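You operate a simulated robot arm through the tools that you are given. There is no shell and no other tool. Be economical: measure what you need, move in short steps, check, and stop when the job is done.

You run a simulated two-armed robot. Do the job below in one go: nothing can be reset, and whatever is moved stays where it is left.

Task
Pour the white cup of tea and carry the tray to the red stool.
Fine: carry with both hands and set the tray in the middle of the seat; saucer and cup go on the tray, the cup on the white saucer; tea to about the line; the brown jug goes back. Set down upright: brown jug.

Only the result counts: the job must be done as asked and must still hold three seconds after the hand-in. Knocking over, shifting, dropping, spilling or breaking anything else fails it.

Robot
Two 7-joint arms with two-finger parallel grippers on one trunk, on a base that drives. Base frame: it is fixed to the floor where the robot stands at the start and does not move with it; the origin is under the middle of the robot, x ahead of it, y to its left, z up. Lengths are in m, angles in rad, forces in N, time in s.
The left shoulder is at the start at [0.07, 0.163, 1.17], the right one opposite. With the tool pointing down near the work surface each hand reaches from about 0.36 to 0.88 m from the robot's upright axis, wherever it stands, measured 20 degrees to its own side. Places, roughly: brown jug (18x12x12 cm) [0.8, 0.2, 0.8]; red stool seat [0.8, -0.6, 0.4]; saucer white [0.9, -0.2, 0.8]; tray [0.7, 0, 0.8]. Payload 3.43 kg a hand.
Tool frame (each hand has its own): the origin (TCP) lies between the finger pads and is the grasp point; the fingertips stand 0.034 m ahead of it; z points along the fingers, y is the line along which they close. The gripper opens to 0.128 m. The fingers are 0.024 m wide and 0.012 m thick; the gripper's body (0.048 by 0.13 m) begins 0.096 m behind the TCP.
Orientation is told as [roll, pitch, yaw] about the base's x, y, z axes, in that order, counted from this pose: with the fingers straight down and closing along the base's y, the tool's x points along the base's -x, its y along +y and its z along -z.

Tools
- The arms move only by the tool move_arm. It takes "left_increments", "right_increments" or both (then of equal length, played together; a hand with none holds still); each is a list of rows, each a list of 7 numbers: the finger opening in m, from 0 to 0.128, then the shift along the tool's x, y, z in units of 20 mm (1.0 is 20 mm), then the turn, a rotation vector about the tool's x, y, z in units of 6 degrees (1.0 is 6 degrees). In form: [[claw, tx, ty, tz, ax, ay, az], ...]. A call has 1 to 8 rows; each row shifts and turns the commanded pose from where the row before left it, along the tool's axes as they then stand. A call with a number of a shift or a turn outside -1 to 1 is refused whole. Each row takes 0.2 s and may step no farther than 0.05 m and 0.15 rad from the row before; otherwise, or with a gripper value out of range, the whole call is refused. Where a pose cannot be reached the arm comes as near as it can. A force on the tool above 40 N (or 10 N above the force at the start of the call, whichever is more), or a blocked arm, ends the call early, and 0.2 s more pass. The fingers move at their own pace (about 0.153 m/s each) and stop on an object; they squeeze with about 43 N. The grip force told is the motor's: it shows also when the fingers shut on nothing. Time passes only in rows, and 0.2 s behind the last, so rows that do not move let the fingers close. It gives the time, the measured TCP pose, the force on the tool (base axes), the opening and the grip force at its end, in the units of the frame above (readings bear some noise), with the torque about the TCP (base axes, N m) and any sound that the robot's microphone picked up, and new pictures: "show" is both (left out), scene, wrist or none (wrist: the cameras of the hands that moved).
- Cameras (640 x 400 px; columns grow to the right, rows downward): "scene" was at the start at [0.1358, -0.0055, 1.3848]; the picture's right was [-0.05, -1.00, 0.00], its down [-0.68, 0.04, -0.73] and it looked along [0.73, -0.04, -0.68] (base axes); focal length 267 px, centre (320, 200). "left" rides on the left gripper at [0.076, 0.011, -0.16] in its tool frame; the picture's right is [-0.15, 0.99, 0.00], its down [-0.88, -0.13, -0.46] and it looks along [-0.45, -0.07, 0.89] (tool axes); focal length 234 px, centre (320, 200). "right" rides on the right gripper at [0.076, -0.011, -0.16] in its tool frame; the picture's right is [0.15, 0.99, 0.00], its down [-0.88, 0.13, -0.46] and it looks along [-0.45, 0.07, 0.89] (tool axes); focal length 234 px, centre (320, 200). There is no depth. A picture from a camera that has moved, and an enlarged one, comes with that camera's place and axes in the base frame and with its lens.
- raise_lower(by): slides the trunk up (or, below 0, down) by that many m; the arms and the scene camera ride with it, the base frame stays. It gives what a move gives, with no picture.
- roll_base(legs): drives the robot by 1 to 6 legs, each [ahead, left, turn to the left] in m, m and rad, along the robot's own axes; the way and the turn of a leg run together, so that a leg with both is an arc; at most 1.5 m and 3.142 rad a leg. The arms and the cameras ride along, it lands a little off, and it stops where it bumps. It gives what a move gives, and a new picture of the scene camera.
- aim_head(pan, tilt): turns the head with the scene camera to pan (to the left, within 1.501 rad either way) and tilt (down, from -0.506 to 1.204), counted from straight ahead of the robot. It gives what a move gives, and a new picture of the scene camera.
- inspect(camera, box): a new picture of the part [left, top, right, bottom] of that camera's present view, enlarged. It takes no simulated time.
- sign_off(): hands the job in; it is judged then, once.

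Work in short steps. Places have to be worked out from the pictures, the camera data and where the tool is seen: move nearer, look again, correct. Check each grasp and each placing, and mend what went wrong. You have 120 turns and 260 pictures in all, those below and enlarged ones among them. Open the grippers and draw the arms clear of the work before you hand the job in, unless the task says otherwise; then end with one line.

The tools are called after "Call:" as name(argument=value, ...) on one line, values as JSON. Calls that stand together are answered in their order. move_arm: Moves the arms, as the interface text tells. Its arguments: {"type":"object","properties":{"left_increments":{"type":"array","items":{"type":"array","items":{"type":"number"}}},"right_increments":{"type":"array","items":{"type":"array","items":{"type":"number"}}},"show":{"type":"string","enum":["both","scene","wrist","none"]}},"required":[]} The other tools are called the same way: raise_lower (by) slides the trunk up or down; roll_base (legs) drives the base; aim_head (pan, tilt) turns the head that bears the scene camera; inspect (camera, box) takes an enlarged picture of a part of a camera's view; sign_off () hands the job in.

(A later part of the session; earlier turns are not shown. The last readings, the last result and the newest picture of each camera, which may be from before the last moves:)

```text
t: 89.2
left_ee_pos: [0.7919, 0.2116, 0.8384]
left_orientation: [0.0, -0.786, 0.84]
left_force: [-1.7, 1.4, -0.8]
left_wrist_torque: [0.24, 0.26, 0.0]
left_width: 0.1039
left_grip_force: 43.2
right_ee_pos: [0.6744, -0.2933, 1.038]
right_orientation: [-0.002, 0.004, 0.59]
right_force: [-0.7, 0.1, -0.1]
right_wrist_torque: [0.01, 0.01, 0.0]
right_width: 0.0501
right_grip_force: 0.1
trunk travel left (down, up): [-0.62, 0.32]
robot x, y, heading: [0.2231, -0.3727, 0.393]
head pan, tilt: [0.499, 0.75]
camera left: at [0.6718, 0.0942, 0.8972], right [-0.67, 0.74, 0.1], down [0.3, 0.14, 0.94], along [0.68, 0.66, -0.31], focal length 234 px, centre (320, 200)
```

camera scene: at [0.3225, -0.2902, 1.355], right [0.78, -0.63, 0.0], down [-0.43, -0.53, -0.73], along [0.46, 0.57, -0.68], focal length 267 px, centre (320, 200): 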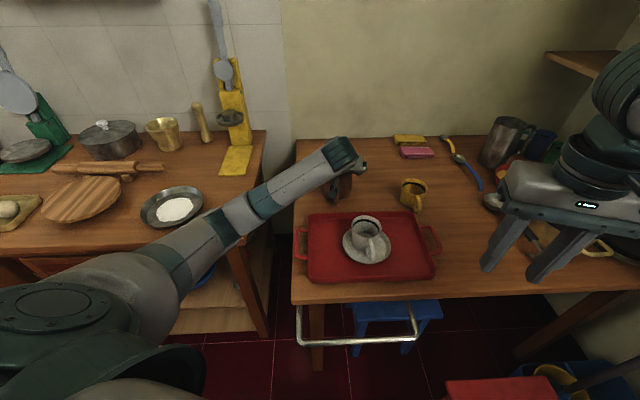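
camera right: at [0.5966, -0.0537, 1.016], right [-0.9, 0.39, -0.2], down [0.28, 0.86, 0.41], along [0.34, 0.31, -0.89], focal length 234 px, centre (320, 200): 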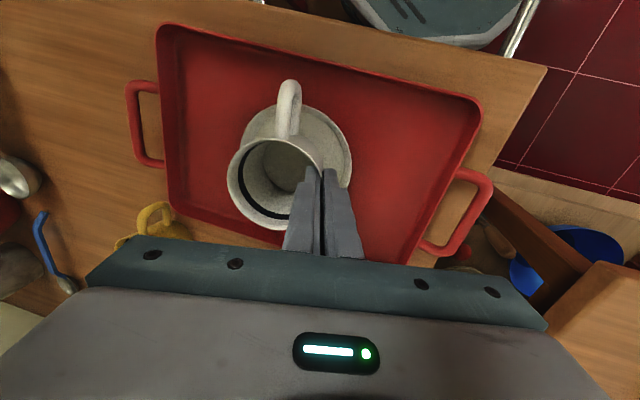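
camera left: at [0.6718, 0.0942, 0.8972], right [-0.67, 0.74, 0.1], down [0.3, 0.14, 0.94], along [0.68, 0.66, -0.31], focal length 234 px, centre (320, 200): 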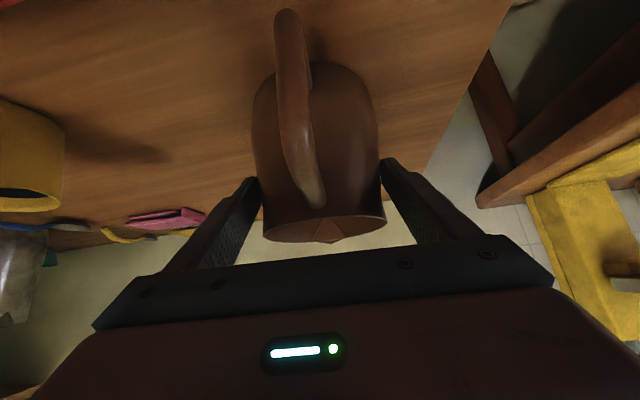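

Jug is gripped (width 0.104, 43 N) at (0.792,0.212,0.838) — I note that for the return. Lift straight up 4 cm gently.

Call:
move_arm(left_increments=[[0.08, -0.2, 0, -0.2, 0, 0, 0], [0.08, -0.3, 0, -0.3, 0, 0, 0], [0.08, -0.4, 0, -0.4, 0, 0, 0], [0.08, -0.4, 0, -0.4, 0, 0, 0], [0.08, -0.2, 0, -0.2, 0, 0, 0], [0.08, 0, 0, 0, 0, 0, 0]], show="wrist")

Call:
inspect(camera="scene", box=[290, 110, 390, 220])

```text
t: 90.6
left_ee_pos: [0.7908, 0.2111, 0.8804]
left_orientation: [-0.001, -0.783, 0.841]
left_force: [-0.1, 1.1, -7.7]
left_wrist_torque: [-0.01, 0.03, 0.02]
left_width: 0.1042
left_grip_force: 42.6
right_ee_pos: [0.6737, -0.2929, 1.037]
right_orientation: [0.0, 0.007, 0.588]
right_force: [0.6, 0.3, -0.3]
right_wrist_torque: [0.02, 0.01, -0.01]
right_width: 0.0496
right_grip_force: 0.1
trunk travel left (down, up): [-0.62, 0.32]
robot x, y, heading: [0.2242, -0.3733, 0.399]
head pan, tilt: [0.499, 0.75]
camera left: at [0.6724, 0.0945, 0.9398], right [-0.67, 0.74, 0.1], down [0.3, 0.14, 0.94], along [0.68, 0.66, -0.31], focal length 234 px, centre (320, 200)
```

left: 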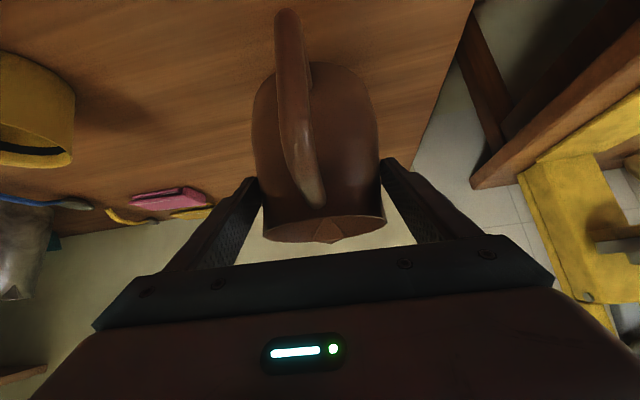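

```text
3.64 times, centred on (340, 165) of scene
camera zoom: at [0.3235, -0.2892, 1.3548], right [0.78, -0.63, 0.0], down [-0.43, -0.53, -0.73], along [0.46, 0.57, -0.68], focal length 970 px, centre (247, 327)
```

zoom: 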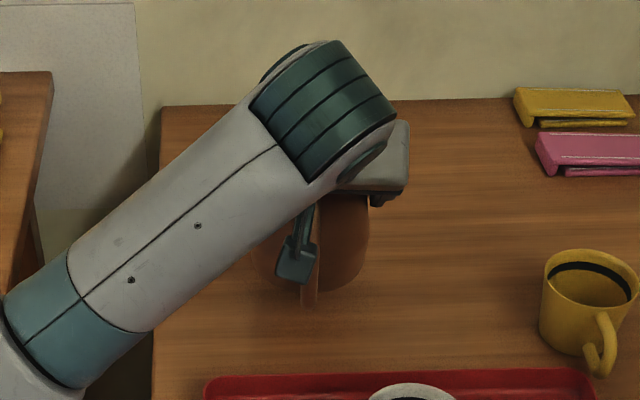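

Lifted cleanly (~0.78 kg, no tilt). Raise 9 cm more and start turning the jug slowly about the vertical so the spout will face the cup from the left-rear.

Call:
move_arm(left_increments=[[0.08, -0.4, 0, -0.4, 0, 0, 0], [0.08, -0.64, 0, -0.64, 0, 0, 0], [0.08, -0.64, 0, -0.64, 0, 0, 0], [0.08, -0.64, 0, -0.64, 0, 0, 0], [0.08, -0.55, 0, -0.55, 0, 0, 0], [0.08, -0.3, 0, -0.3, 0, 0, 0], [0.08, 0, 0, 0, 0.3, 0, 0.3], [0.08, 0, 0, 0, 0.6, 0, 0.6]], show="none")

Call:
move_arm(left_increments=[[0.08, 0, 0, 0, 0.7, 0, 0.7], [0.08, 0, 0, 0, 0.7, 0, 0.7], [0.08, 0, 0, 0, 0.7, 0, 0.7], [0.08, 0, 0, 0, 0.7, 0, 0.7], [0.08, 0, 0, 0, 0.7, 0, 0.7], [0.08, 0, 0, 0, 0.7, 0, 0.7], [0.08, 0, 0, 0, 0.7, 0, 0.7], [0.08, 0, 0, 0, 0.4, 0, 0.4]], show="both")

```text
t: 92.4
left_ee_pos: [0.792, 0.2114, 0.9695]
left_orientation: [0.001, -0.783, 0.707]
left_force: [0.8, 0.1, -6.3]
left_wrist_torque: [-0.02, -0.05, -0.01]
left_width: 0.104
left_grip_force: 43.2
right_ee_pos: [0.6739, -0.2936, 1.0382]
right_orientation: [-0.002, 0.005, 0.588]
right_force: [0.0, 0.2, 0.2]
right_wrist_torque: [0.02, -0.02, 0.0]
right_width: 0.0502
right_grip_force: 0.0
trunk travel left (down, up): [-0.62, 0.32]
robot x, y, heading: [0.2211, -0.3718, 0.393]
head pan, tilt: [0.499, 0.75]
```

```text
t: 94.2
left_ee_pos: [0.7926, 0.2121, 0.9697]
left_orientation: [-0.001, -0.786, -0.08]
left_force: [0.3, -0.1, -7.8]
left_wrist_torque: [0.02, -0.02, 0.02]
left_width: 0.1039
left_grip_force: 43.2
right_ee_pos: [0.6742, -0.2946, 1.0376]
right_orientation: [0.0, 0.005, 0.588]
right_force: [0.0, 0.5, -0.4]
right_wrist_torque: [0.01, 0.0, 0.0]
right_width: 0.0498
right_grip_force: 0.1
trunk travel left (down, up): [-0.62, 0.32]
robot x, y, heading: [0.2213, -0.3688, 0.4]
head pan, tilt: [0.499, 0.75]
camera scene: at [0.3235, -0.2891, 1.3548], right [0.78, -0.63, 0.0], down [-0.43, -0.53, -0.73], along [0.46, 0.57, -0.68], focal length 267 px, centre (320, 200)
camera left: at [0.6273, 0.2355, 1.0293], right [0.18, 0.98, 0.1], down [0.29, -0.15, 0.94], along [0.94, -0.14, -0.31], focal length 234 px, centre (320, 200)
```

scene: 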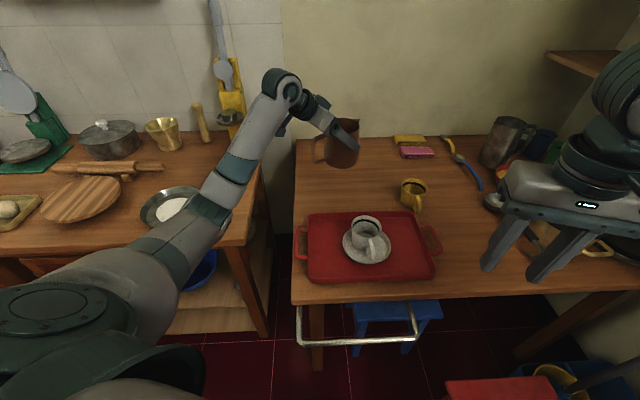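
left: 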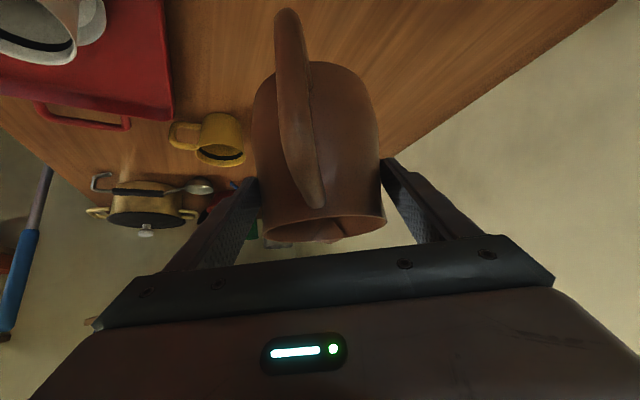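

Steady. Turn further to yaw ≈ -1.0.

Call:
move_arm(left_increments=[[0.08, 0, 0, 0, 0.5, 0, 0.5], [0.08, 0, 0, 0, 0.75, 0, 0.75], [0.08, 0, 0, 0, 0.8, 0, 0.8], [0.08, 0, 0, 0, 0.8, 0, 0.8], [0.08, 0, 0, 0, 0.8, 0, 0.8], [0.08, 0, 0, 0, 0.8, 0, 0.8], [0.08, 0, 0, 0, 0.75, 0, 0.75], [0.08, 0, 0, 0, 0.5, 0, 0.5]], show="none")

Call:
inspect(camera="scene", box=[240, 60, 440, 260])

```text
t: 96.0
left_ee_pos: [0.7919, 0.2113, 0.9698]
left_orientation: [-0.002, -0.785, -0.923]
left_force: [0.2, 1.2, -8.1]
left_wrist_torque: [0.02, 0.0, -0.02]
left_width: 0.104
left_grip_force: 42.3
right_ee_pos: [0.6737, -0.2941, 1.0377]
right_orientation: [-0.002, 0.005, 0.589]
right_force: [0.9, -0.2, -0.2]
right_wrist_torque: [0.01, -0.02, -0.02]
right_width: 0.0503
right_grip_force: 0.1
trunk travel left (down, up): [-0.62, 0.32]
robot x, y, heading: [0.2212, -0.3728, 0.389]
head pan, tilt: [0.499, 0.75]
```

```text
2.00 times, centred on (340, 160) of scene
camera zoom: at [0.3238, -0.2893, 1.3548], right [0.78, -0.63, 0.0], down [-0.43, -0.53, -0.73], along [0.46, 0.57, -0.68], focal length 533 px, centre (280, 280)
```

zoom: 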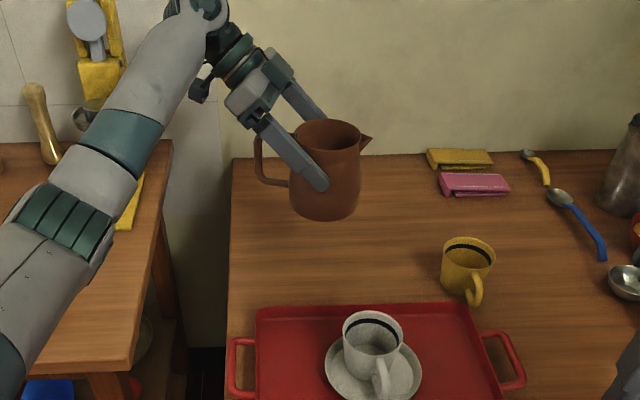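

Beautiful view: spout faces image-right. Cup rim centre ≈(0.711,-0.005). Translate the jug smoothly to its pouring position beside/above the cup.

Call:
move_arm(left_increments=[[0.08, -0.1, -0.4, 0.1, 0, 0, 0], [0.08, -0.2, -0.8, 0.2, 0, 0, 0], [0.08, -0.2, -1, 0.2, 0, 0, 0], [0.08, -0.2, -1, 0.2, 0, 0, 0], [0.08, -0.2, -1, 0.2, 0, 0, 0], [0.08, -0.2, -1, 0.2, 0, 0, 0], [0.08, -0.2, -1, 0.2, 0, 0, 0], [0.08, -0.2, -1, 0.2, 0, 0, 0]], show="none")

Call:
move_arm(left_increments=[[0.08, -0.1, -1, 0.1, 0, 0, 0], [0.08, -0.1, -0.8, 0.1, 0, 0, 0], [0.08, 0, -0.5, 0, 0, 0, 0], [0.08, 0, -0.23, 0, 0, 0, 0], [0.08, 0, 0, 0, 0, 0, 0]], show="both")

Call:
inspect(camera="scene", box=[260, 110, 440, 290])

```text
t: 97.8
left_ee_pos: [0.702, 0.0909, 0.9708]
left_orientation: [-0.001, -0.785, -0.919]
left_force: [0.3, 0.8, -7.2]
left_wrist_torque: [0.0, -0.01, 0.01]
left_width: 0.1038
left_grip_force: 42.5
right_ee_pos: [0.6735, -0.294, 1.0388]
right_orientation: [-0.001, 0.005, 0.588]
right_force: [-0.7, 0.7, -0.5]
right_wrist_torque: [-0.03, 0.01, 0.01]
right_width: 0.05
right_grip_force: 0.1
trunk travel left (down, up): [-0.62, 0.32]
robot x, y, heading: [0.2203, -0.3754, 0.393]
head pan, tilt: [0.499, 0.75]
```

```text
t: 99.0
left_ee_pos: [0.6665, 0.0549, 0.9706]
left_orientation: [-0.003, -0.786, -0.92]
left_force: [-0.1, -0.6, -7.5]
left_wrist_torque: [0.01, -0.01, 0.01]
left_width: 0.104
left_grip_force: 42.6
right_ee_pos: [0.6732, -0.294, 1.0382]
right_orientation: [-0.002, 0.003, 0.589]
right_force: [0.6, -0.7, 0.3]
right_wrist_torque: [0.03, 0.0, -0.01]
right_width: 0.0502
right_grip_force: 0.0
trunk travel left (down, up): [-0.62, 0.32]
robot x, y, heading: [0.2213, -0.3727, 0.394]
head pan, tilt: [0.499, 0.75]
camera scene: at [0.3235, -0.2894, 1.3548], right [0.78, -0.63, 0.0], down [-0.43, -0.53, -0.73], along [0.46, 0.57, -0.68], focal length 267 px, centre (320, 200)
camera left: at [0.5749, 0.194, 1.0295], right [0.85, 0.52, 0.1], down [0.08, -0.32, 0.94], along [0.52, -0.8, -0.31], focal length 234 px, centre (320, 200)
```

scene: 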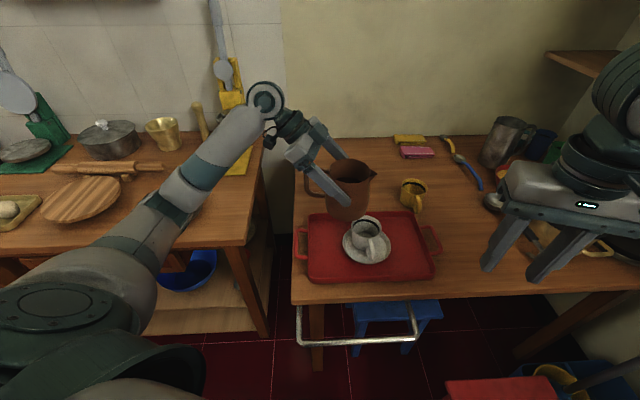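
left: 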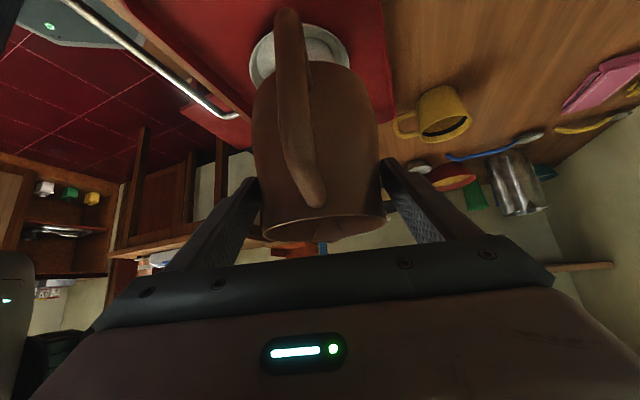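

```text
2.22 times, centred on (350, 200) of scene
camera zoom: at [0.3235, -0.2894, 1.3548], right [0.78, -0.63, 0.0], down [-0.43, -0.53, -0.73], along [0.46, 0.57, -0.68], focal length 593 px, centre (253, 200)
```

zoom: 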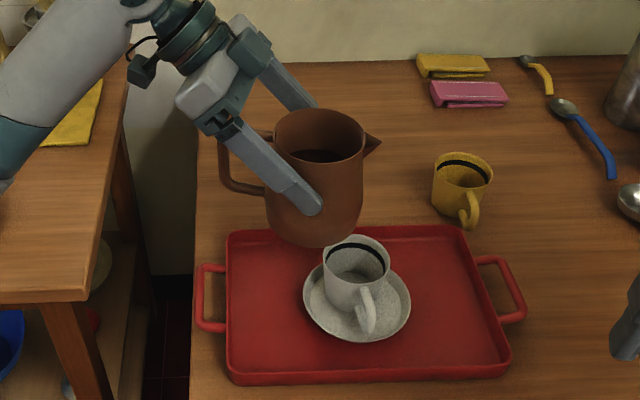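

Spout tip is roughly over the cup. Tilt 30° (below the pour angle) and check geometry.

Call:
move_arm(left_increments=[[0.08, 0, 0, 0, 0, 0.4, 0], [0.08, 0, 0, 0, 0, 0.7, 0], [0.08, 0, 0, 0, 0, 0.8, 0], [0.08, 0, 0, 0, 0, 0.8, 0], [0.08, 0, 0, 0, 0, 0.8, 0], [0.08, 0, 0, 0, 0, 0.8, 0], [0.08, 0, 0, 0, 0, 0.5, 0], [0.08, 0, 0, 0, 0, 0.2, 0]], show="none")

Call:
inspect(camera="scene", box=[290, 130, 430, 280])

```text
t: 100.8
left_ee_pos: [0.667, 0.0551, 0.9699]
left_orientation: [-0.001, -0.259, -0.919]
left_force: [0.4, -1.1, -8.3]
left_wrist_torque: [-0.15, -0.11, 0.03]
left_width: 0.104
left_grip_force: 42.9
right_ee_pos: [0.6737, -0.2943, 1.0382]
right_orientation: [-0.002, 0.005, 0.588]
right_force: [-0.2, -0.2, -1.0]
right_wrist_torque: [0.03, 0.0, -0.03]
right_width: 0.0502
right_grip_force: 0.0
trunk travel left (down, up): [-0.62, 0.32]
robot x, y, heading: [0.2225, -0.3717, 0.398]
head pan, tilt: [0.499, 0.75]
```

```text
2.67 times, centred on (360, 205) of scene
camera zoom: at [0.3233, -0.2894, 1.3548], right [0.78, -0.63, 0.0], down [-0.43, -0.53, -0.73], along [0.46, 0.57, -0.68], focal length 711 px, centre (213, 187)
```

zoom: 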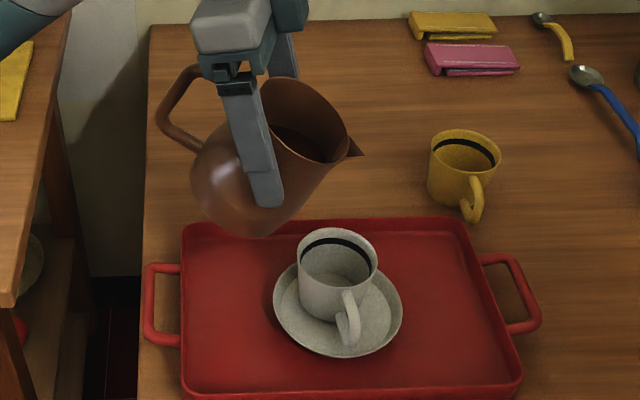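

Tip is right over the cup centre; stream will carry forward, so shift back 1.5 cm while lowering 6 cm and tilting to ~39°.

Call:
move_arm(left_increments=[[0.08, 0.25, 0, 0.45, 0, 0, 0], [0.08, 0.25, 0, 0.45, 0, 0.2, 0], [0.08, 0.25, 0, 0.45, 0, 0.3, 0], [0.08, 0.25, 0, 0.45, 0, 0.3, 0], [0.08, 0.25, 0, 0.45, 0, 0.3, 0], [0.08, 0.25, 0, 0.45, 0, 0.3, 0], [0.08, 0, 0, 0, 0, 0.1, 0], [0.08, 0, 0, 0, 0, 0, 0]], show="none")

Call:
inspect(camera="scene", box=[300, 150, 420, 270])

```text
t: 102.6
left_ee_pos: [0.6551, 0.0691, 0.9111]
left_orientation: [-0.002, -0.105, -0.922]
left_force: [0.0, 0.8, -7.0]
left_wrist_torque: [-0.16, -0.12, -0.01]
left_width: 0.1038
left_grip_force: 43.4
right_ee_pos: [0.6742, -0.2933, 1.0382]
right_orientation: [-0.002, 0.005, 0.588]
right_force: [0.9, -0.4, -0.2]
right_wrist_torque: [0.0, 0.04, 0.02]
right_width: 0.05
right_grip_force: 0.1
trunk travel left (down, up): [-0.62, 0.32]
robot x, y, heading: [0.2216, -0.3737, 0.395]
head pan, tilt: [0.499, 0.75]
```

```text
3.33 times, centred on (360, 210) of scene
camera zoom: at [0.3233, -0.2893, 1.3548], right [0.78, -0.63, 0.0], down [-0.43, -0.53, -0.73], along [0.46, 0.57, -0.68], focal length 889 px, centre (187, 167)
```

zoom: 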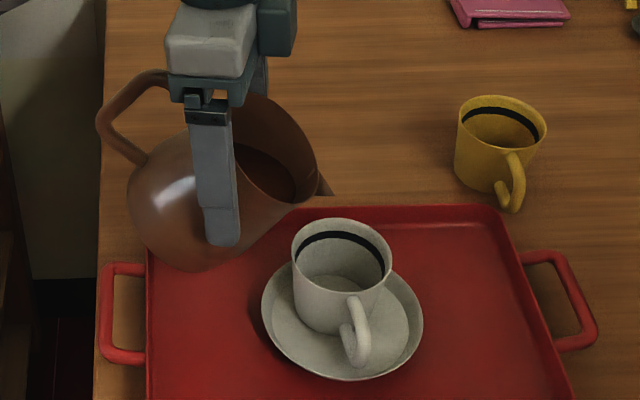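

Tip is ~1.5 cm short of the cup centre and 7 cm above the rim. Lower 2 cm and tilt slowly to ~46°, watching for the first tea.

Call:
move_arm(left_increments=[[0.08, 0, 0.15, 0.5, 0, 0.2, 0], [0.08, 0, 0.15, 0.5, 0, 0.2, 0], [0.08, 0, 0, 0, 0, 0.3, 0], [0.08, 0, 0, 0, 0, 0.3, 0], [0.08, 0, 0, 0, 0, 0.2, 0], [0.08, 0, 0, 0, 0, 0, 0]], show="none")

Call:
inspect(camera="scene", box=[300, 150, 420, 270])

```text
t: 104.0
left_ee_pos: [0.6621, 0.0704, 0.8913]
left_orientation: [-0.003, 0.021, -0.922]
left_force: [0.3, 0.0, -7.0]
left_wrist_torque: [-0.18, -0.1, 0.0]
left_width: 0.104
left_grip_force: 43.6
right_ee_pos: [0.6737, -0.2939, 1.0372]
right_orientation: [-0.002, 0.007, 0.589]
right_force: [-0.2, 0.0, -0.2]
right_wrist_torque: [0.01, 0.0, 0.01]
right_width: 0.0502
right_grip_force: 0.0
trunk travel left (down, up): [-0.62, 0.32]
robot x, y, heading: [0.2213, -0.3716, 0.394]
head pan, tilt: [0.499, 0.75]
```

```text
3.33 times, centred on (360, 210) of scene
camera zoom: at [0.3232, -0.2894, 1.3548], right [0.78, -0.63, 0.0], down [-0.43, -0.53, -0.73], along [0.46, 0.57, -0.68], focal length 889 px, centre (187, 167)
```

zoom: 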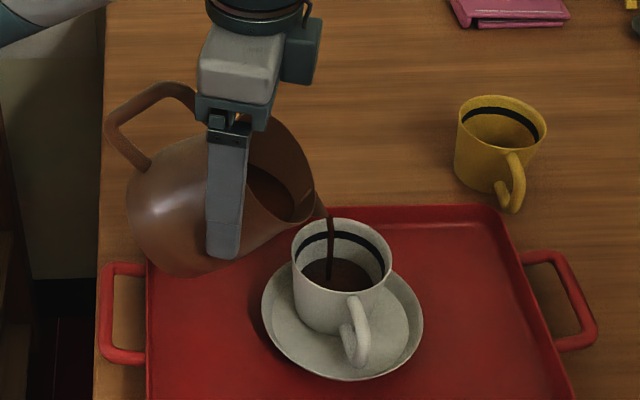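

Tea is flowing neatly into the cup. Hold for 0.4 s and look again.

Call:
move_arm(left_increments=[[0.08, 0, 0, 0, 0, 0, 0], [0.08, 0, 0, 0, 0, 0, 0]], show="none")

Call:
inspect(camera="scene", box=[310, 170, 390, 270])

```text
t: 104.6
left_ee_pos: [0.6625, 0.0708, 0.8919]
left_orientation: [-0.002, 0.02, -0.922]
left_force: [0.6, -0.2, -6.8]
left_wrist_torque: [-0.15, -0.14, 0.01]
left_width: 0.104
left_grip_force: 43.0
right_ee_pos: [0.6734, -0.2943, 1.0368]
right_orientation: [-0.001, 0.005, 0.587]
right_force: [-0.2, -0.1, -0.3]
right_wrist_torque: [-0.04, -0.04, 0.0]
right_width: 0.0501
right_grip_force: 0.0
trunk travel left (down, up): [-0.62, 0.32]
robot x, y, heading: [0.2244, -0.373, 0.395]
head pan, tilt: [0.499, 0.75]
```

```text
4.00 times, centred on (350, 220) of scene
camera zoom: at [0.3233, -0.2894, 1.3548], right [0.78, -0.63, 0.0], down [-0.43, -0.53, -0.73], along [0.46, 0.57, -0.68], focal length 1067 px, centre (200, 120)
```

zoom: 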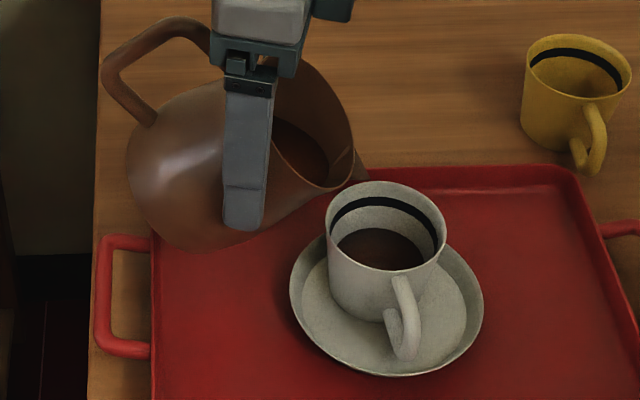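

Flow stopped at this tilt; level ~1.7 cm below the line. Tilt 1.8° more and let it settle.

Call:
move_arm(left_increments=[[0.08, 0, 0, 0, 0, 0.3, 0], [0.08, 0, 0, 0, 0, 0, 0], [0.08, 0, 0, 0, 0, 0, 0], [0.08, 0, 0, 0, 0, 0, 0]], show="none")

Call:
inspect(camera="scene", box=[310, 170, 390, 270])

```text
t: 105.6
left_ee_pos: [0.6618, 0.0727, 0.8921]
left_orientation: [0.002, 0.054, -0.923]
left_force: [-0.1, -0.1, -7.3]
left_wrist_torque: [-0.17, -0.13, -0.02]
left_width: 0.104
left_grip_force: 43.0
right_ee_pos: [0.6731, -0.2934, 1.0378]
right_orientation: [0.0, 0.005, 0.587]
right_force: [1.4, -0.7, 0.8]
right_wrist_torque: [0.01, -0.02, 0.01]
right_width: 0.05
right_grip_force: 0.0
trunk travel left (down, up): [-0.62, 0.32]
robot x, y, heading: [0.2255, -0.3736, 0.397]
head pan, tilt: [0.499, 0.75]
```

```text
4.00 times, centred on (350, 220) of scene
camera zoom: at [0.3232, -0.2895, 1.3548], right [0.78, -0.63, 0.0], down [-0.43, -0.53, -0.73], along [0.46, 0.57, -0.68], focal length 1067 px, centre (200, 120)
```

zoom: 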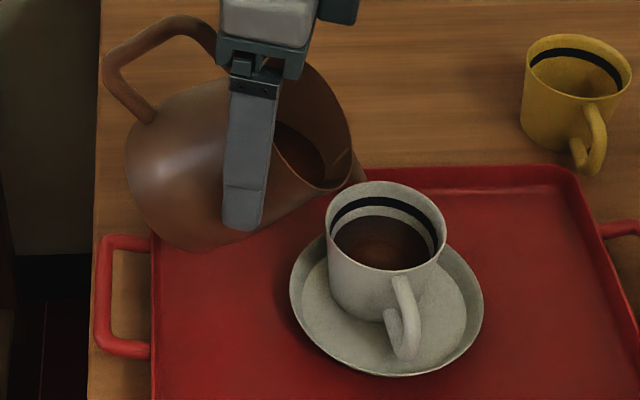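

Level rose by about half the needed amount. Another 1.3°.

Call:
move_arm(left_increments=[[0.08, 0, 0, 0, 0, 0.22, 0], [0.08, 0, 0, 0, 0, 0, 0], [0.08, 0, 0, 0, 0, 0, 0], [0.08, 0, 0, 0, 0, 0, 0]], show="none")

Call:
inspect(camera="scene", box=[330, 195, 370, 245])

```text
t: 106.6
left_ee_pos: [0.6615, 0.0715, 0.8926]
left_orientation: [0.001, 0.075, -0.923]
left_force: [0.2, 0.4, -5.6]
left_wrist_torque: [-0.17, -0.16, -0.02]
left_width: 0.1038
left_grip_force: 43.0
right_ee_pos: [0.673, -0.2937, 1.0367]
right_orientation: [-0.002, 0.005, 0.588]
right_force: [-0.1, 0.8, -0.1]
right_wrist_torque: [0.01, 0.0, 0.0]
right_width: 0.0501
right_grip_force: 0.1
trunk travel left (down, up): [-0.62, 0.32]
robot x, y, heading: [0.2194, -0.3753, 0.401]
head pan, tilt: [0.499, 0.75]
```

```text
8.00 times, centred on (350, 220) of scene
camera zoom: at [0.3232, -0.2895, 1.3548], right [0.78, -0.63, 0.0], down [-0.43, -0.53, -0.73], along [0.46, 0.57, -0.68], focal length 2133 px, centre (80, 40)
```

zoom: 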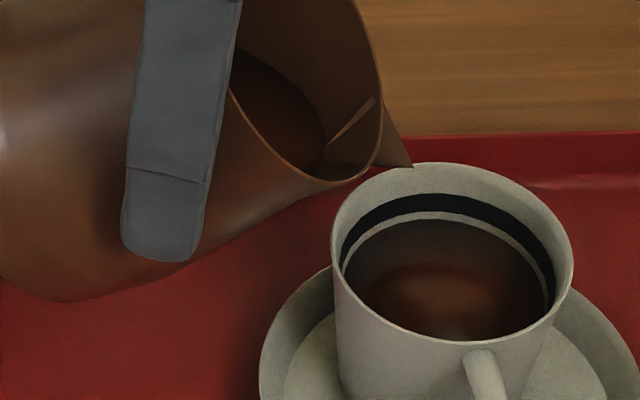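

Just below the line's lower edge. A last small 0.9° to bring it to the line.

Call:
move_arm(left_increments=[[0.08, 0, 0, 0, 0, 0.15, 0], [0.08, 0, 0, 0, 0, 0, 0], [0.08, 0, 0, 0, 0, 0, 0], [0.08, 0, 0, 0, 0, 0, 0]], show="none")

Call:
inspect(camera="scene", box=[330, 195, 370, 245])

```text
t: 107.6
left_ee_pos: [0.6605, 0.0705, 0.8903]
left_orientation: [0.001, 0.092, -0.921]
left_force: [0.9, 1.0, -7.0]
left_wrist_torque: [-0.15, -0.13, 0.01]
left_width: 0.1041
left_grip_force: 42.8
right_ee_pos: [0.6739, -0.2939, 1.0363]
right_orientation: [-0.002, 0.005, 0.587]
right_force: [0.3, 1.4, -0.4]
right_wrist_torque: [-0.03, 0.02, 0.01]
right_width: 0.05
right_grip_force: 0.1
trunk travel left (down, up): [-0.62, 0.32]
robot x, y, heading: [0.2212, -0.3759, 0.392]
head pan, tilt: [0.499, 0.75]
```

```text
8.00 times, centred on (350, 220) of scene
camera zoom: at [0.3232, -0.2895, 1.3548], right [0.78, -0.63, 0.0], down [-0.43, -0.53, -0.73], along [0.46, 0.57, -0.68], focal length 2133 px, centre (80, 40)
```

zoom: 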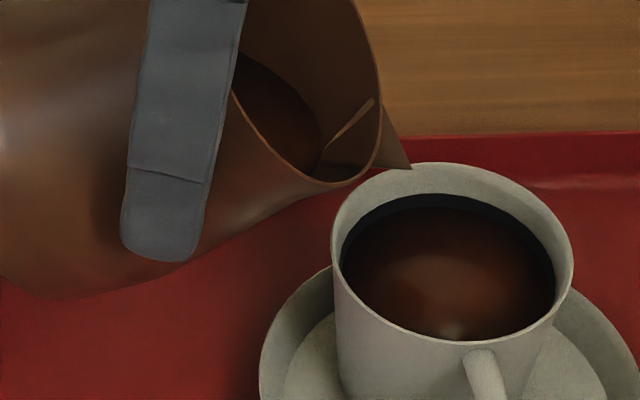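

Tea is at the line. Tilt the jug back upright while raising it.

Call:
move_arm(left_increments=[[0.08, 0, 0, -0.2, 0, -0.6, 0], [0.08, 0, 0, -0.6, 0, -0.8, 0], [0.08, 0, 0, -0.8, 0, -0.9, 0], [0.08, 0, 0, -0.8, 0, -0.9, 0], [0.08, 0, 0, -0.8, 0, -0.9, 0], [0.08, 0, 0, -0.8, 0, -0.9, 0], [0.08, 0, 0, -0.6, 0, -0.9, 0], [0.08, 0, 0, -0.4, 0, -0.9, 0]], show="none")

Call:
inspect(camera="scene", box=[280, 110, 420, 270])

```text
t: 109.4
left_ee_pos: [0.6483, 0.0877, 0.987]
left_orientation: [-0.001, -0.622, -0.923]
left_force: [0.1, 0.3, -6.4]
left_wrist_torque: [-0.03, -0.03, -0.01]
left_width: 0.104
left_grip_force: 42.8
right_ee_pos: [0.6733, -0.2935, 1.0378]
right_orientation: [-0.003, 0.003, 0.588]
right_force: [-0.9, 0.4, -0.3]
right_wrist_torque: [-0.03, -0.01, -0.04]
right_width: 0.0497
right_grip_force: 0.3
trunk travel left (down, up): [-0.62, 0.32]
robot x, y, heading: [0.2222, -0.3738, 0.396]
head pan, tilt: [0.499, 0.75]
```

```text
2.50 times, centred on (350, 190) of scene
camera zoom: at [0.3226, -0.289, 1.3549], right [0.78, -0.63, 0.0], down [-0.43, -0.53, -0.73], along [0.46, 0.57, -0.68], focal length 667 px, centre (245, 225)
```

zoom: 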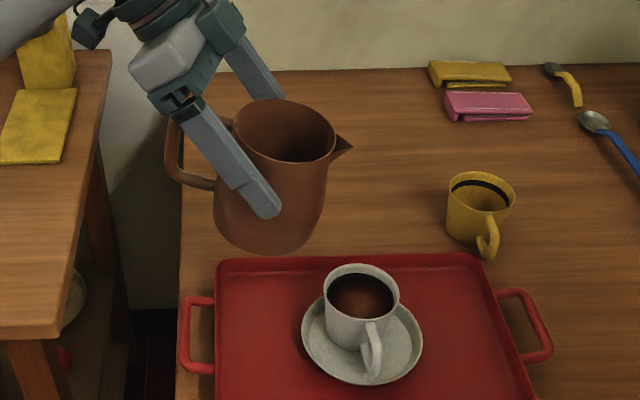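

Pour was clean. Finish levelling the jug and carry it back over its original spot.

Call:
move_arm(left_increments=[[0.08, 0, 0, 0, 0, -0.8, 0], [0.08, 0, 0.2, 0, 0, -0.76, 0], [0.08, 0.1, 0.6, 0, 0, 0, 0], [0.08, 0.1, 1, 0, 0, 0, 0], [0.08, 0.1, 1, 0, 0, 0, 0], [0.08, 0.1, 1, 0, 0, 0, 0], [0.08, 0.1, 1, 0, 0, 0, 0], [0.08, 0.1, 1, 0.05, 0, 0, 0]], show="none")

Call:
move_arm(left_increments=[[0.08, 0.1, 1, 0.05, 0, 0, 0], [0.08, 0.1, 1, 0.05, 0, 0, 0], [0.08, 0.1, 0.8, 0.05, 0, 0, 0], [0.08, 0.1, 0.6, 0, 0, 0, 0], [0.08, 0, 0.26, 0, 0, 0, 0], [0.08, 0, 0, 0, -0.3, 0, -0.3], [0.08, 0, 0, 0, -0.6, 0, -0.6], [0.08, 0, 0, 0, -0.8, 0, -0.8]], show="none")

Call:
move_arm(left_increments=[[0.08, 0, 0, 0, -0.8, 0, -0.8], [0.08, 0, 0, 0, -0.8, 0, -0.8], [0.08, 0, 0, 0, -0.8, 0, -0.8], [0.08, 0, 0, 0, -0.8, 0, -0.8], [0.08, 0, 0, 0, -0.8, 0, -0.8], [0.08, 0, 0, 0, -0.8, 0, -0.8], [0.08, 0, 0, 0, -0.8, 0, -0.8], [0.08, 0, 0, 0, -0.8, 0, -0.8]], show="none")

```text
t: 111.2
left_ee_pos: [0.7375, 0.1644, 0.9772]
left_orientation: [-0.003, -0.785, -0.92]
left_force: [-0.1, 0.5, -5.9]
left_wrist_torque: [-0.03, 0.01, -0.02]
left_width: 0.1038
left_grip_force: 42.7
right_ee_pos: [0.6748, -0.2941, 1.0372]
right_orientation: [-0.002, 0.006, 0.588]
right_force: [0.4, 0.1, 0.1]
right_wrist_torque: [0.0, 0.02, 0.01]
right_width: 0.0499
right_grip_force: 0.1
trunk travel left (down, up): [-0.62, 0.32]
robot x, y, heading: [0.2202, -0.3722, 0.395]
head pan, tilt: [0.499, 0.75]
```

```text
t: 113.0
left_ee_pos: [0.7922, 0.2114, 0.9706]
left_orientation: [-0.003, -0.784, -0.667]
left_force: [0.5, 0.2, -7.4]
left_wrist_torque: [0.04, 0.0, 0.02]
left_width: 0.1037
left_grip_force: 43.1
right_ee_pos: [0.6733, -0.2937, 1.0373]
right_orientation: [-0.002, 0.005, 0.588]
right_force: [0.1, 0.1, -0.3]
right_wrist_torque: [0.02, -0.01, 0.0]
right_width: 0.0502
right_grip_force: 0.0
trunk travel left (down, up): [-0.62, 0.32]
robot x, y, heading: [0.2213, -0.3703, 0.396]
head pan, tilt: [0.499, 0.75]
```

```text
t: 114.8
left_ee_pos: [0.7926, 0.2116, 0.9687]
left_orientation: [0.0, -0.782, 0.279]
left_force: [1.2, 1.5, -6.4]
left_wrist_torque: [-0.05, -0.03, -0.01]
left_width: 0.1037
left_grip_force: 43.4
right_ee_pos: [0.6737, -0.2942, 1.0366]
right_orientation: [-0.003, 0.006, 0.589]
right_force: [0.2, -0.4, -0.2]
right_wrist_torque: [0.01, 0.01, -0.02]
right_width: 0.0498
right_grip_force: 0.0
trunk travel left (down, up): [-0.62, 0.32]
robot x, y, heading: [0.2224, -0.3737, 0.397]
head pan, tilt: [0.499, 0.75]
```

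Finish the yaw back to 0.84, then lower most of the way.

Call:
move_arm(left_increments=[[0.08, 0, 0, 0, -0.8, 0, -0.8], [0.08, 0, 0, 0, -0.8, 0, -0.8], [0.08, 0, 0, 0, -0.8, 0, -0.8], [0.08, 0, 0, 0, -0.8, 0, -0.8], [0.08, 0, 0, 0, -0.4, 0, -0.4], [0.08, 0, 0, 0, -0.19, 0, -0.19], [0.08, 0.4, 0, 0.4, 0, 0, 0], [0.08, 0.7, 0, 0.7, 0, 0, 0]], show="none")

Call:
move_arm(left_increments=[[0.08, 0.7, 0, 0.7, 0, 0, 0], [0.08, 0.7, 0, 0.7, 0, 0, 0], [0.08, 0.7, 0, 0.7, 0, 0, 0], [0.08, 0.5, 0, 0.5, 0, 0, 0], [0.08, 0.3, 0, 0.3, 0, 0, 0], [0.08, 0, 0, 0, 0, 0, 0]], show="none")

Call:
inspect(camera="scene", box=[280, 110, 420, 270])

```text
t: 116.6
left_ee_pos: [0.7925, 0.212, 0.9391]
left_orientation: [0.003, -0.785, 0.841]
left_force: [-0.6, -0.6, -6.2]
left_wrist_torque: [-0.01, 0.03, -0.01]
left_width: 0.1038
left_grip_force: 42.9
right_ee_pos: [0.674, -0.2935, 1.0381]
right_orientation: [-0.001, 0.005, 0.588]
right_force: [0.4, 0.0, -0.9]
right_wrist_torque: [0.0, 0.01, 0.02]
right_width: 0.0502
right_grip_force: 0.0
trunk travel left (down, up): [-0.62, 0.32]
robot x, y, heading: [0.221, -0.3702, 0.393]
head pan, tilt: [0.499, 0.75]
```

```text
t: 118.0
left_ee_pos: [0.7933, 0.2113, 0.858]
left_orientation: [0.002, -0.785, 0.84]
left_force: [0.0, 0.3, -7.3]
left_wrist_torque: [-0.02, -0.01, -0.01]
left_width: 0.1041
left_grip_force: 43.0
right_ee_pos: [0.6737, -0.294, 1.0383]
right_orientation: [-0.001, 0.004, 0.59]
right_force: [-0.1, 0.3, -0.3]
right_wrist_torque: [0.0, 0.03, 0.01]
right_width: 0.0498
right_grip_force: 0.0
trunk travel left (down, up): [-0.62, 0.32]
robot x, y, heading: [0.2202, -0.3725, 0.4]
head pan, tilt: [0.499, 0.75]
```

```text
2.50 times, centred on (350, 190) of scene
camera zoom: at [0.3234, -0.2894, 1.3548], right [0.78, -0.63, 0.0], down [-0.43, -0.53, -0.73], along [0.46, 0.57, -0.68], focal length 667 px, centre (245, 225)
```

zoom: 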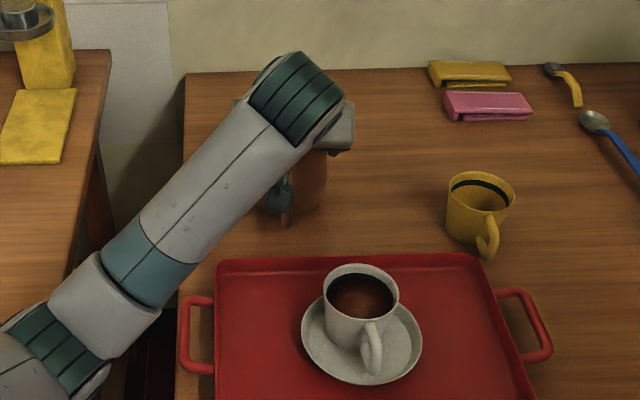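

Lower the last 2 cm gently to contact.

Call:
move_arm(left_increments=[[0.08, 0.2, 0, 0.2, 0, 0, 0], [0.08, 0.2, 0, 0.2, 0, 0, 0], [0.08, 0.15, 0, 0.15, 0, 0, 0], [0.08, 0.1, 0, 0.1, 0, 0, 0], [0.08, 0.05, 0, 0.05, 0, 0, 0], [0.08, 0, 0, 0, 0, 0, 0]], show="none")

```text
t: 119.4
left_ee_pos: [0.7926, 0.2115, 0.8403]
left_orientation: [0.001, -0.789, 0.84]
left_force: [2.2, 1.9, 2.5]
left_wrist_torque: [-0.06, 0.0, 0.04]
left_width: 0.1039
left_grip_force: 43.1
right_ee_pos: [0.6725, -0.2941, 1.0386]
right_orientation: [-0.002, 0.005, 0.589]
right_force: [-0.3, 0.3, 0.3]
right_wrist_torque: [-0.02, 0.01, -0.03]
right_width: 0.0502
right_grip_force: 0.1
trunk travel left (down, up): [-0.62, 0.32]
robot x, y, heading: [0.225, -0.3742, 0.396]
head pan, tilt: [0.499, 0.75]
```

Jug is resting on the table (force reversed). Open fully and retreat along the approach line.

Call:
move_arm(left_increments=[[0.108, 0, 0, 0, 0, 0, 0], [0.118, 0, 0, 0, 0, 0, 0], [0.128, 0, 0, 0, 0, 0, 0], [0.128, 0, 0, 0, 0, 0, 0], [0.128, 0, 0, -0.5, 0, 0, 0], [0.128, 0, 0, -1, 0, 0, 0], [0.128, 0, 0, -1, 0, 0, 0], [0.128, 0, 0, -1, 0, 0, 0]], show="none")

Call:
move_arm(left_increments=[[0.128, 0, 0, -1, 0, 0, 0], [0.128, 0, 0, -1, 0, 0, 0], [0.128, 0, 0, -1, 0, 0, 0], [0.128, -1, 0, -1, 0, 0, 0], [0.128, -1, 0, 0, 0, 0, 0], [0.128, -1, 0, 0, 0, 0, 0]], show="both")

Call:
inspect(camera="scene", box=[280, 110, 460, 300])

```text
t: 121.2
left_ee_pos: [0.759, 0.1748, 0.8885]
left_orientation: [0.002, -0.785, 0.84]
left_force: [0.0, 0.5, 0.4]
left_wrist_torque: [0.0, 0.01, 0.01]
left_width: 0.1281
left_grip_force: 0.1
right_ee_pos: [0.673, -0.2946, 1.0387]
right_orientation: [-0.002, 0.005, 0.589]
right_force: [0.1, -0.7, 0.2]
right_wrist_torque: [-0.05, -0.01, 0.01]
right_width: 0.0501
right_grip_force: 0.1
trunk travel left (down, up): [-0.62, 0.32]
robot x, y, heading: [0.2232, -0.3728, 0.402]
head pan, tilt: [0.499, 0.75]
```

```text
t: 122.6
left_ee_pos: [0.7507, 0.163, 0.9888]
left_orientation: [0.001, -0.788, 0.837]
left_force: [-0.6, -0.1, -0.2]
left_wrist_torque: [0.0, 0.03, 0.03]
left_width: 0.128
left_grip_force: 0.1
right_ee_pos: [0.6742, -0.294, 1.0381]
right_orientation: [-0.002, 0.006, 0.589]
right_force: [0.3, 0.7, 0.6]
right_wrist_torque: [0.02, 0.03, -0.05]
right_width: 0.05
right_grip_force: 0.1
trunk travel left (down, up): [-0.62, 0.32]
robot x, y, heading: [0.2241, -0.3716, 0.395]
head pan, tilt: [0.499, 0.75]
camera scene: at [0.3231, -0.2908, 1.3549], right [0.78, -0.63, 0.0], down [-0.43, -0.53, -0.73], along [0.46, 0.57, -0.68], focal length 267 px, centre (320, 200)
camera left: at [0.6304, 0.0461, 1.0465], right [-0.67, 0.74, 0.11], down [0.3, 0.13, 0.94], along [0.68, 0.66, -0.31], focal length 234 px, centre (320, 200)
```

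scene: 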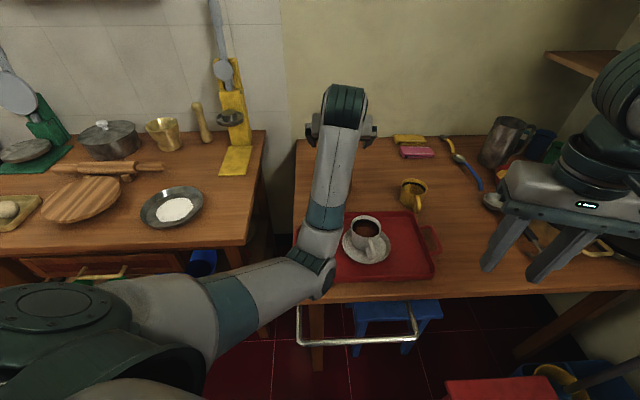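
left: 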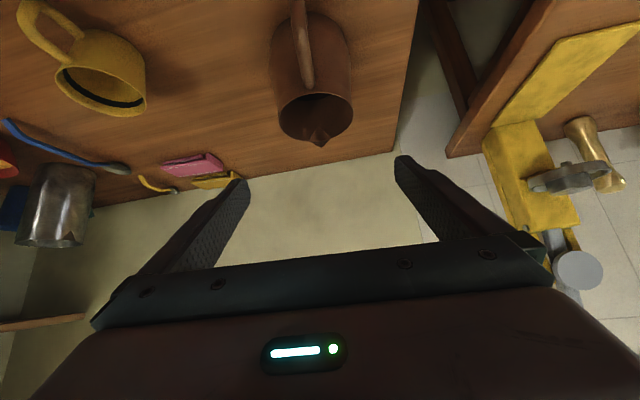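

```text
2.11 times, centred on (370, 205) of scene
camera zoom: at [0.3231, -0.2908, 1.3549], right [0.78, -0.63, 0.0], down [-0.43, -0.53, -0.73], along [0.46, 0.57, -0.68], focal length 561 px, centre (215, 190)
```

zoom: 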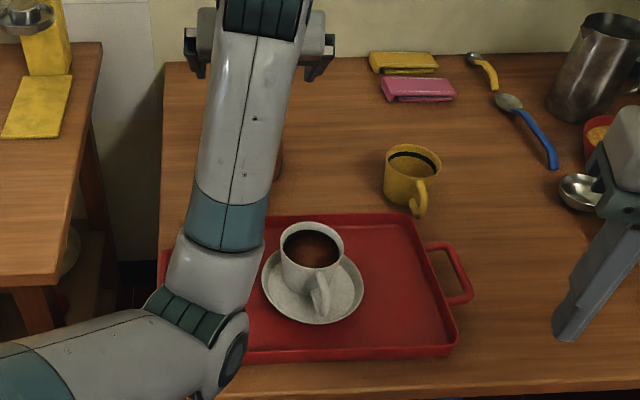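

Jug stands upright at its place. The left elbow dropped near the tray's end, so I lift the left hand straight up first.

Call:
move_arm(left_increments=[[0.128, -0.6, 0, -0.6, 0, 0, 0], [0.128, -0.7, 0, -0.7, 0, 0, 0], [0.128, -0.7, 0, -0.7, 0, 0, 0], [0.128, -0.7, 0, -0.7, 0, 0, 0], [0.128, -0.7, 0, -0.7, 0, 0, 0], [0.128, -0.7, 0, -0.7, 0, 0, 0]], show="scene")

```text
t: 124.0
left_ee_pos: [0.7499, 0.163, 1.1021]
left_orientation: [0.002, -0.786, 0.838]
left_force: [-0.4, -0.6, 0.4]
left_wrist_torque: [-0.01, 0.02, -0.01]
left_width: 0.1283
left_grip_force: 0.0
right_ee_pos: [0.6729, -0.2949, 1.0376]
right_orientation: [-0.002, 0.005, 0.588]
right_force: [-0.8, 0.1, -0.9]
right_wrist_torque: [-0.01, 0.03, -0.01]
right_width: 0.05
right_grip_force: 0.1
trunk travel left (down, up): [-0.62, 0.32]
robot x, y, heading: [0.2245, -0.3739, 0.395]
head pan, tilt: [0.499, 0.75]
camera scene: at [0.3226, -0.2907, 1.3549], right [0.78, -0.63, 0.0], down [-0.43, -0.53, -0.73], along [0.46, 0.57, -0.68], focal length 267 px, centre (320, 200)
```

scene: 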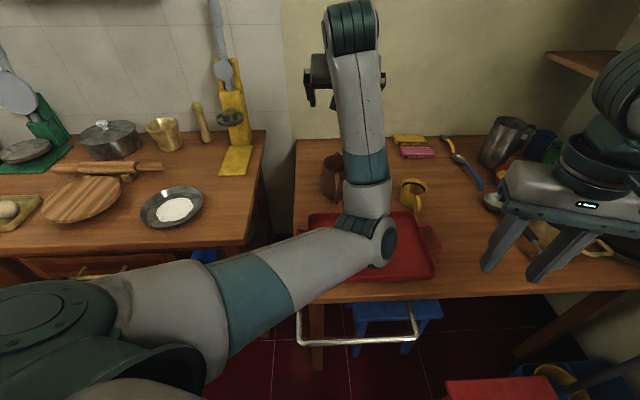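

Return the left tool to pointing down, to bring the arm back to a cleaner posture.

Call:
move_arm(left_increments=[[0.128, -0.7, 0, -0.7, 0, 0, 0], [0.128, -0.7, 0, -0.7, 0, 1, 0], [0.128, 0, 0, 0, 0, 1, 0], [0.128, 0, 0, 0, 0, 1, 0], [0.128, 0, 0, 0, 0, 1, 0], [0.128, 0, 0, 0, 0, 1, 0], [0.128, 0, 0, 0, 0, 1, 0], [0.128, 0, 0, 0, 0, 1, 0]], show="scene")

```text
t: 125.8
left_ee_pos: [0.7632, 0.1892, 1.1394]
left_orientation: [0.001, -0.05, 0.842]
left_force: [1.7, 0.4, -0.9]
left_wrist_torque: [-0.01, 0.01, -0.03]
left_width: 0.128
left_grip_force: 0.0
left hand out of reach, approached as far as the arm can: row 3, 4, 5
right_ee_pos: [0.6728, -0.2932, 1.0377]
right_orientation: [-0.002, 0.003, 0.588]
right_force: [0.2, -0.5, 0.1]
right_wrist_torque: [-0.02, -0.02, 0.01]
right_width: 0.0497
right_grip_force: 0.1
trunk travel left (down, up): [-0.62, 0.32]
robot x, y, heading: [0.2228, -0.372, 0.396]
head pan, tilt: [0.499, 0.75]
camera scene: at [0.3226, -0.2894, 1.3549], right [0.78, -0.63, 0.0], down [-0.43, -0.53, -0.73], along [0.46, 0.57, -0.68], focal length 267 px, centre (320, 200)
```

scene: 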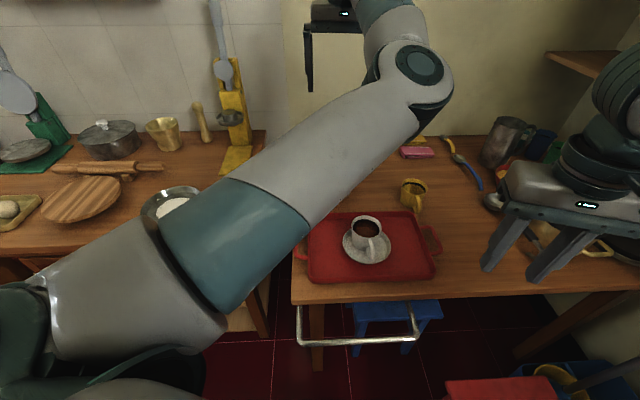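

Elbow is swung inward. I pull the hand left and back to encourage the elbow outward.

Call:
move_arm(left_increments=[[0.128, 0.3, 1, 0, 0, 0.4, 0], [0.128, 0.4, 1, 0, 0, 0, 0.5], [0.128, 0.4, 1, 0, 0, 0, 0.5], [0.128, 0.4, 1, 0, 0, 0, 0.5], [0.128, 0.4, 1, 0, 0, 0, 0.5], [0.128, 0.4, 1, 0, 0, 0, 0.5], [0.128, 0.4, 1, 0, 0, 0, 0.5], [0.128, 0.4, 1, 0, 0, 0, 0.5]], show="scene")

```text
t: 127.6
left_ee_pos: [0.6117, 0.2706, 1.1385]
left_orientation: [0.005, -0.008, 0.472]
left_force: [-1.0, -0.4, 0.0]
left_wrist_torque: [-0.01, -0.03, 0.02]
left_width: 0.128
left_grip_force: 0.1
right_ee_pos: [0.6726, -0.2947, 1.0392]
right_orientation: [-0.002, 0.005, 0.588]
right_force: [0.1, 0.6, 0.6]
right_wrist_torque: [0.01, -0.03, -0.02]
right_width: 0.0503
right_grip_force: 0.1
trunk travel left (down, up): [-0.62, 0.32]
robot x, y, heading: [0.2205, -0.3711, 0.393]
head pan, tilt: [0.499, 0.75]
camera scene: at [0.3223, -0.2894, 1.3549], right [0.78, -0.63, 0.0], down [-0.43, -0.53, -0.73], along [0.46, 0.57, -0.68], focal length 267 px, centre (320, 200)
```

scene: 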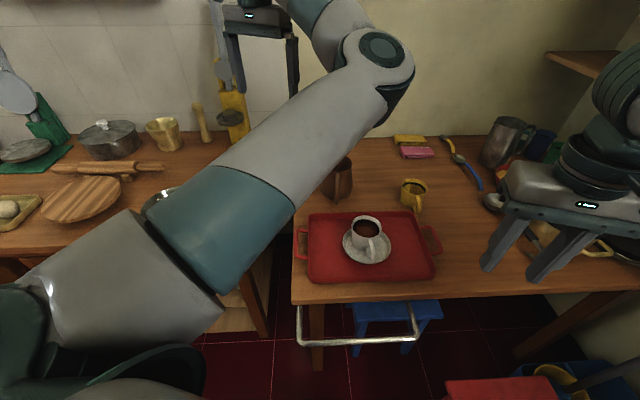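

I'll work with this posture and check as I go. Look closely at the tray and its handles.

Call:
inspect(camera="scene", box=[280, 190, 460, 310])

```text
3.33 times, centred on (370, 250) of scene
camera zoom: at [0.3223, -0.2894, 1.3549], right [0.78, -0.63, 0.0], down [-0.43, -0.53, -0.73], along [0.46, 0.57, -0.68], focal length 889 px, centre (153, 33)
```

zoom: 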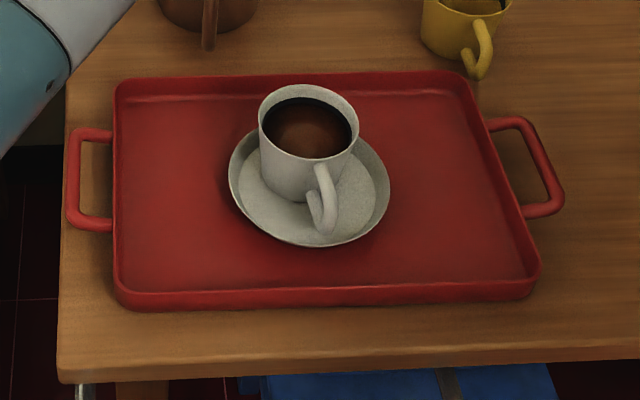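

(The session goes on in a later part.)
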